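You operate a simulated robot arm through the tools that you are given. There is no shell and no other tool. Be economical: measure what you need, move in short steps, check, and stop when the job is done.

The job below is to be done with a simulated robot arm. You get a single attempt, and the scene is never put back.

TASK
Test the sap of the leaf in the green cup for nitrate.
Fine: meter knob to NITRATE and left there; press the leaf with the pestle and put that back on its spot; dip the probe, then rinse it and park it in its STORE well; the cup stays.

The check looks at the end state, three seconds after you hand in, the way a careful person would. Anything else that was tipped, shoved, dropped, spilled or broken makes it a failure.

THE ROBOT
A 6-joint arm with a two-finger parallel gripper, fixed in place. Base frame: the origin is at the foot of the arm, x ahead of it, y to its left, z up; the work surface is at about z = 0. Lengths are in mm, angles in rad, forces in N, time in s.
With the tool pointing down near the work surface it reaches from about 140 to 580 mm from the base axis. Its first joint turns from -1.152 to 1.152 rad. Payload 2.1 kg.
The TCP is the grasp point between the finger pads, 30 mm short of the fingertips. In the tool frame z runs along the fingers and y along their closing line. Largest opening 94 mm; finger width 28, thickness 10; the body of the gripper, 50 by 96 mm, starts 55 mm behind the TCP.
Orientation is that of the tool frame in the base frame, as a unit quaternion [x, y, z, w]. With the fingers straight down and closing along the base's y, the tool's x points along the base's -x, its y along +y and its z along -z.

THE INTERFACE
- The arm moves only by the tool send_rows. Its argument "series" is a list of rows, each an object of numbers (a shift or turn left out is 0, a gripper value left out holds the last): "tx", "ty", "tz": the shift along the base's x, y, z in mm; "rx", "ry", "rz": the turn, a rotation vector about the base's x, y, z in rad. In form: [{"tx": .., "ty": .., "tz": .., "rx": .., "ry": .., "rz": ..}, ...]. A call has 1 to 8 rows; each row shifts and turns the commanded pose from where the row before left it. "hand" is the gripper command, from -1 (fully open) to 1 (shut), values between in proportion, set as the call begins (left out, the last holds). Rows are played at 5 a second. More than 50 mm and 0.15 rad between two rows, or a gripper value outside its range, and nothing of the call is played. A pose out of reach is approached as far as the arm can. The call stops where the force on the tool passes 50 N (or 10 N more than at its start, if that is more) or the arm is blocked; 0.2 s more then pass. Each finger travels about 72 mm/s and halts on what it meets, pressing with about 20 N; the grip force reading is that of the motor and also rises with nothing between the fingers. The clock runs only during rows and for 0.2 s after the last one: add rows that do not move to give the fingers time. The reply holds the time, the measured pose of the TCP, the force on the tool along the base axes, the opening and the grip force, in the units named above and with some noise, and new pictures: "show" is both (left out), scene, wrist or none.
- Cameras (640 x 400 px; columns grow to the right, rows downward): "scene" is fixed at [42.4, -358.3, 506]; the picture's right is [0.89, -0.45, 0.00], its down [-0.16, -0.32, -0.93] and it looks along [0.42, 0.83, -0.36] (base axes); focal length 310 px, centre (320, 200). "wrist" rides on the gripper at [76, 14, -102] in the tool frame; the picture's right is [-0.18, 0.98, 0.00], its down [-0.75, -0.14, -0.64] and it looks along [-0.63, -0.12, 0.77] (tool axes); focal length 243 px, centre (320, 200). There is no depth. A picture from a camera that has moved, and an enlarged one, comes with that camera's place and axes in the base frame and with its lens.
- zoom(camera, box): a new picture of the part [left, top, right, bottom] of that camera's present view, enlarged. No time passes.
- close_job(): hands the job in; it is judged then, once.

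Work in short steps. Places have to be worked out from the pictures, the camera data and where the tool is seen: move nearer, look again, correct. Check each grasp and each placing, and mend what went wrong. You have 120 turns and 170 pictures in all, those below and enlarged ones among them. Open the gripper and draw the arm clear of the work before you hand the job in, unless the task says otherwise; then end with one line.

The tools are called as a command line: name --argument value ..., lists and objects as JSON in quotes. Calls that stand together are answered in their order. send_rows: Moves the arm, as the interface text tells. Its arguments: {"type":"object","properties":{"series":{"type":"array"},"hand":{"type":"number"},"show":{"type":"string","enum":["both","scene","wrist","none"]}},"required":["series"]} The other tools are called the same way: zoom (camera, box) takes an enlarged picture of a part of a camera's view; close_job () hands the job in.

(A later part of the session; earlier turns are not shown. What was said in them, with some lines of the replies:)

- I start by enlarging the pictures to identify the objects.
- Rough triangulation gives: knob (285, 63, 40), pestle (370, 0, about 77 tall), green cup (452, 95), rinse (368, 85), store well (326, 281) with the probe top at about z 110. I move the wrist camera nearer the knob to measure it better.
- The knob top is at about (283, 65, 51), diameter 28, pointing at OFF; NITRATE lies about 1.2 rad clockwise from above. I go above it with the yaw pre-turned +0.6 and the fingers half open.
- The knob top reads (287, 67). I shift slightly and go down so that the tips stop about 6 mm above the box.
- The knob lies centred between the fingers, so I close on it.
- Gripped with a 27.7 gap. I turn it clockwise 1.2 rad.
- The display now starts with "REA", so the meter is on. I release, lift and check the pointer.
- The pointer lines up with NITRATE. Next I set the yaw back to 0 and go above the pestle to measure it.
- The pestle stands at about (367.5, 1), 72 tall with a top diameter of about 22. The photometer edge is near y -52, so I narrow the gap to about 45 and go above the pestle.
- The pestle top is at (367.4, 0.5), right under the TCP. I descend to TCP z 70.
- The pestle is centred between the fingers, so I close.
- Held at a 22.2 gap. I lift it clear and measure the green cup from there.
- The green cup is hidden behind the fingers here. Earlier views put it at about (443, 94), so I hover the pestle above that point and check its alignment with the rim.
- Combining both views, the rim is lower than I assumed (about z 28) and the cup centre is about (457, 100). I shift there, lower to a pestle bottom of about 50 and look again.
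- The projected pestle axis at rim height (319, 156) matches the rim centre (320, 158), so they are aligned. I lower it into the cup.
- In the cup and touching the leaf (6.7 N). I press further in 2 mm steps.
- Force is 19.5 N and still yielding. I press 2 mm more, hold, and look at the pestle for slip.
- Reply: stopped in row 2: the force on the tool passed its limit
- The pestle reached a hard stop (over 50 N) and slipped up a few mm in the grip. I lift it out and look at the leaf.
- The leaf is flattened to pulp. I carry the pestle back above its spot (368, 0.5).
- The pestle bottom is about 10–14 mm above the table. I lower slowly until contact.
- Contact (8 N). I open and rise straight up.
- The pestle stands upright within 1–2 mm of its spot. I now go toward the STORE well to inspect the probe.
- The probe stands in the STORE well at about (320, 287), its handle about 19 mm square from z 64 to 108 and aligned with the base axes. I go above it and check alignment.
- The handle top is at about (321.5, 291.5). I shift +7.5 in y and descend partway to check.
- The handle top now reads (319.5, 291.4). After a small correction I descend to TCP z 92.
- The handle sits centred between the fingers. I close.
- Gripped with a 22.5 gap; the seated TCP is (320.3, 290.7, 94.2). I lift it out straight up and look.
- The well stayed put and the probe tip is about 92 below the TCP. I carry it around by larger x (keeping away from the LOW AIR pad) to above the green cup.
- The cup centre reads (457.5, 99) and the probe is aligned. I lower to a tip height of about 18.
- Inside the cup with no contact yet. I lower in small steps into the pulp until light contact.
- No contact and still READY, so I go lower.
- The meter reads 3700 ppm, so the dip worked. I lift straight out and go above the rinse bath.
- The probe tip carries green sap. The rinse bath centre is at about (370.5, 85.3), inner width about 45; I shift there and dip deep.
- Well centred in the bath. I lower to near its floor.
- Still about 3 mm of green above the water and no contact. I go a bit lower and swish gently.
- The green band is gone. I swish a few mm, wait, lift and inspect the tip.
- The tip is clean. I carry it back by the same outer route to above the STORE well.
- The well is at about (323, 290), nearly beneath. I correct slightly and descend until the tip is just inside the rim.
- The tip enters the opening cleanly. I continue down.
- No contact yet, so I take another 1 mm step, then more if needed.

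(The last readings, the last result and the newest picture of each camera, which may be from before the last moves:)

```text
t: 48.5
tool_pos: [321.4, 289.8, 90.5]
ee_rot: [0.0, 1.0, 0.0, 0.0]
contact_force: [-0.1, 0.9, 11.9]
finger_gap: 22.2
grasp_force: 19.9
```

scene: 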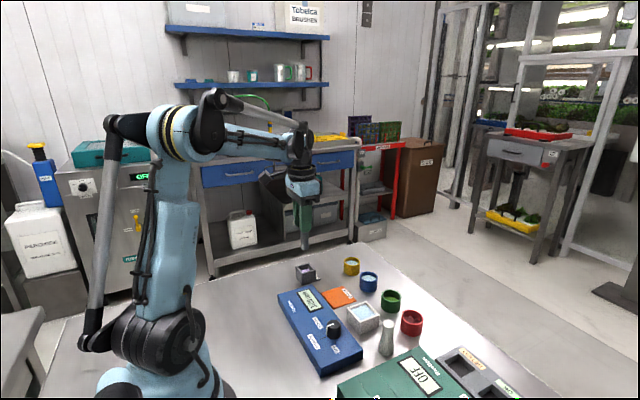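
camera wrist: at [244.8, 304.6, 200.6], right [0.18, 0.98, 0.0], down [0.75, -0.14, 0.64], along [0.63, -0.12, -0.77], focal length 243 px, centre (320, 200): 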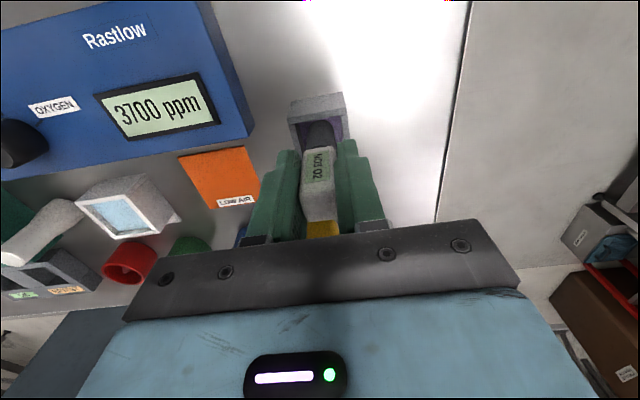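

Seated (12 N). I open and withdraw straight up.

send_rows --series '[{}, {}, {"tz": 15}, {"tz": 30}, {"tz": 35}, {"tz": 30}, {}]' --hand -0.05

zoom --camera "scene" --box '[270, 215, 350, 295]'

```text
t: 50.1
tool_pos: [321.3, 288.5, 203.5]
ee_rot: [0.0, 1.0, 0.0, 0.0]
contact_force: [1.1, 0.7, -0.3]
finger_gap: 49.3
grasp_force: 0.1
camera wrist: at [245.3, 303.9, 304.7], right [0.18, 0.98, 0.0], down [0.75, -0.14, 0.64], along [0.63, -0.12, -0.77], focal length 243 px, centre (320, 200)
```

scene: 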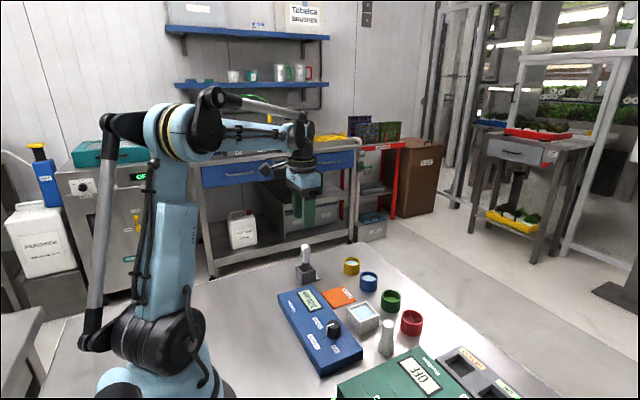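
wrist: 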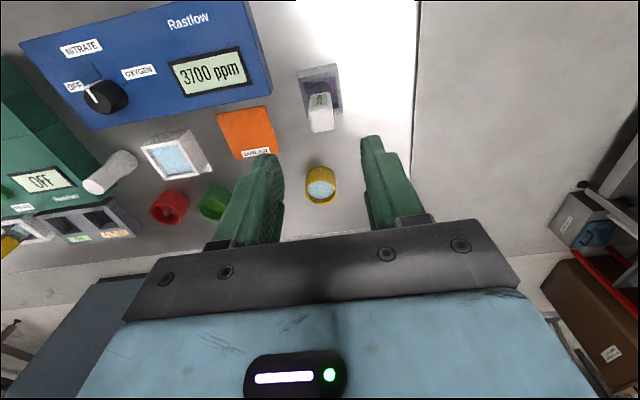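

```text
5.00 times, centred on (310, 255) of scene
camera zoom: at [42.4, -358.3, 506.0], right [0.89, -0.45, 0.0], down [-0.16, -0.32, -0.93], along [0.42, 0.83, -0.36], focal length 1553 px, centre (370, -75)
```

zoom: 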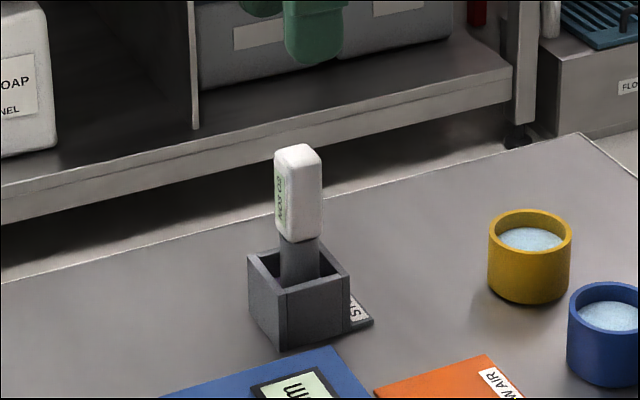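

The probe stands upright in STORE. I open fully, draw back, and check the whole bench.

send_rows --series '[{"tx": -10, "ty": -30, "tz": 35}, {"tx": -10, "ty": -40, "tz": 25}, {"ty": -40, "tz": 25}, {}]' --hand -1 --show "scene"

zoom --camera "scene" --box '[260, 230, 460, 400]'

```text
t: 51.1
tool_pos: [300.6, 178.7, 286.2]
ee_rot: [0.0, 1.0, 0.0, 0.001]
contact_force: [0.4, 0.3, 0.9]
finger_gap: 94.0
grasp_force: 0.1
```

scene: 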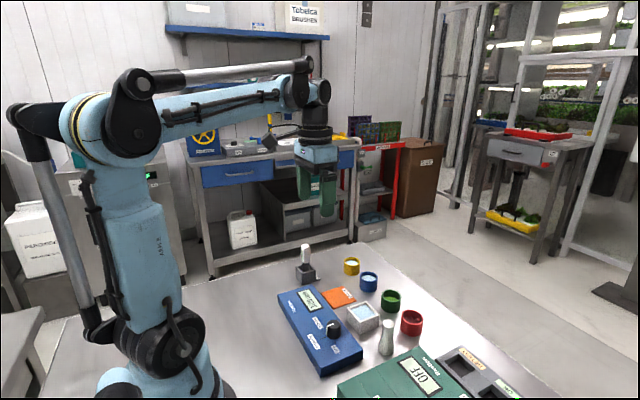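

```text
2.35 times, centred on (360, 315) of scene
camera zoom: at [42.3, -358.3, 506.0], right [0.89, -0.45, 0.0], down [-0.16, -0.32, -0.93], along [0.42, 0.83, -0.36], focal length 731 px, centre (226, -71)
```

zoom: 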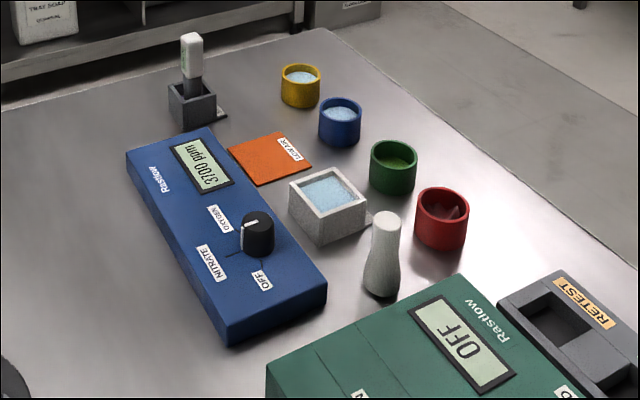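

Everything matches the wanted end state: knob on NITRATE, pestle on its spot, probe in STORE, cups unmoved. I hand in.

close_job

```text
The job is handed in.
```

The leaf sap in the green cup read 3700 ppm nitrate; the knob is left on NITRATE, the pestle is back within 1–2 mm of its spot, the rinsed probe is in its STORE well, and the cup was not moved.
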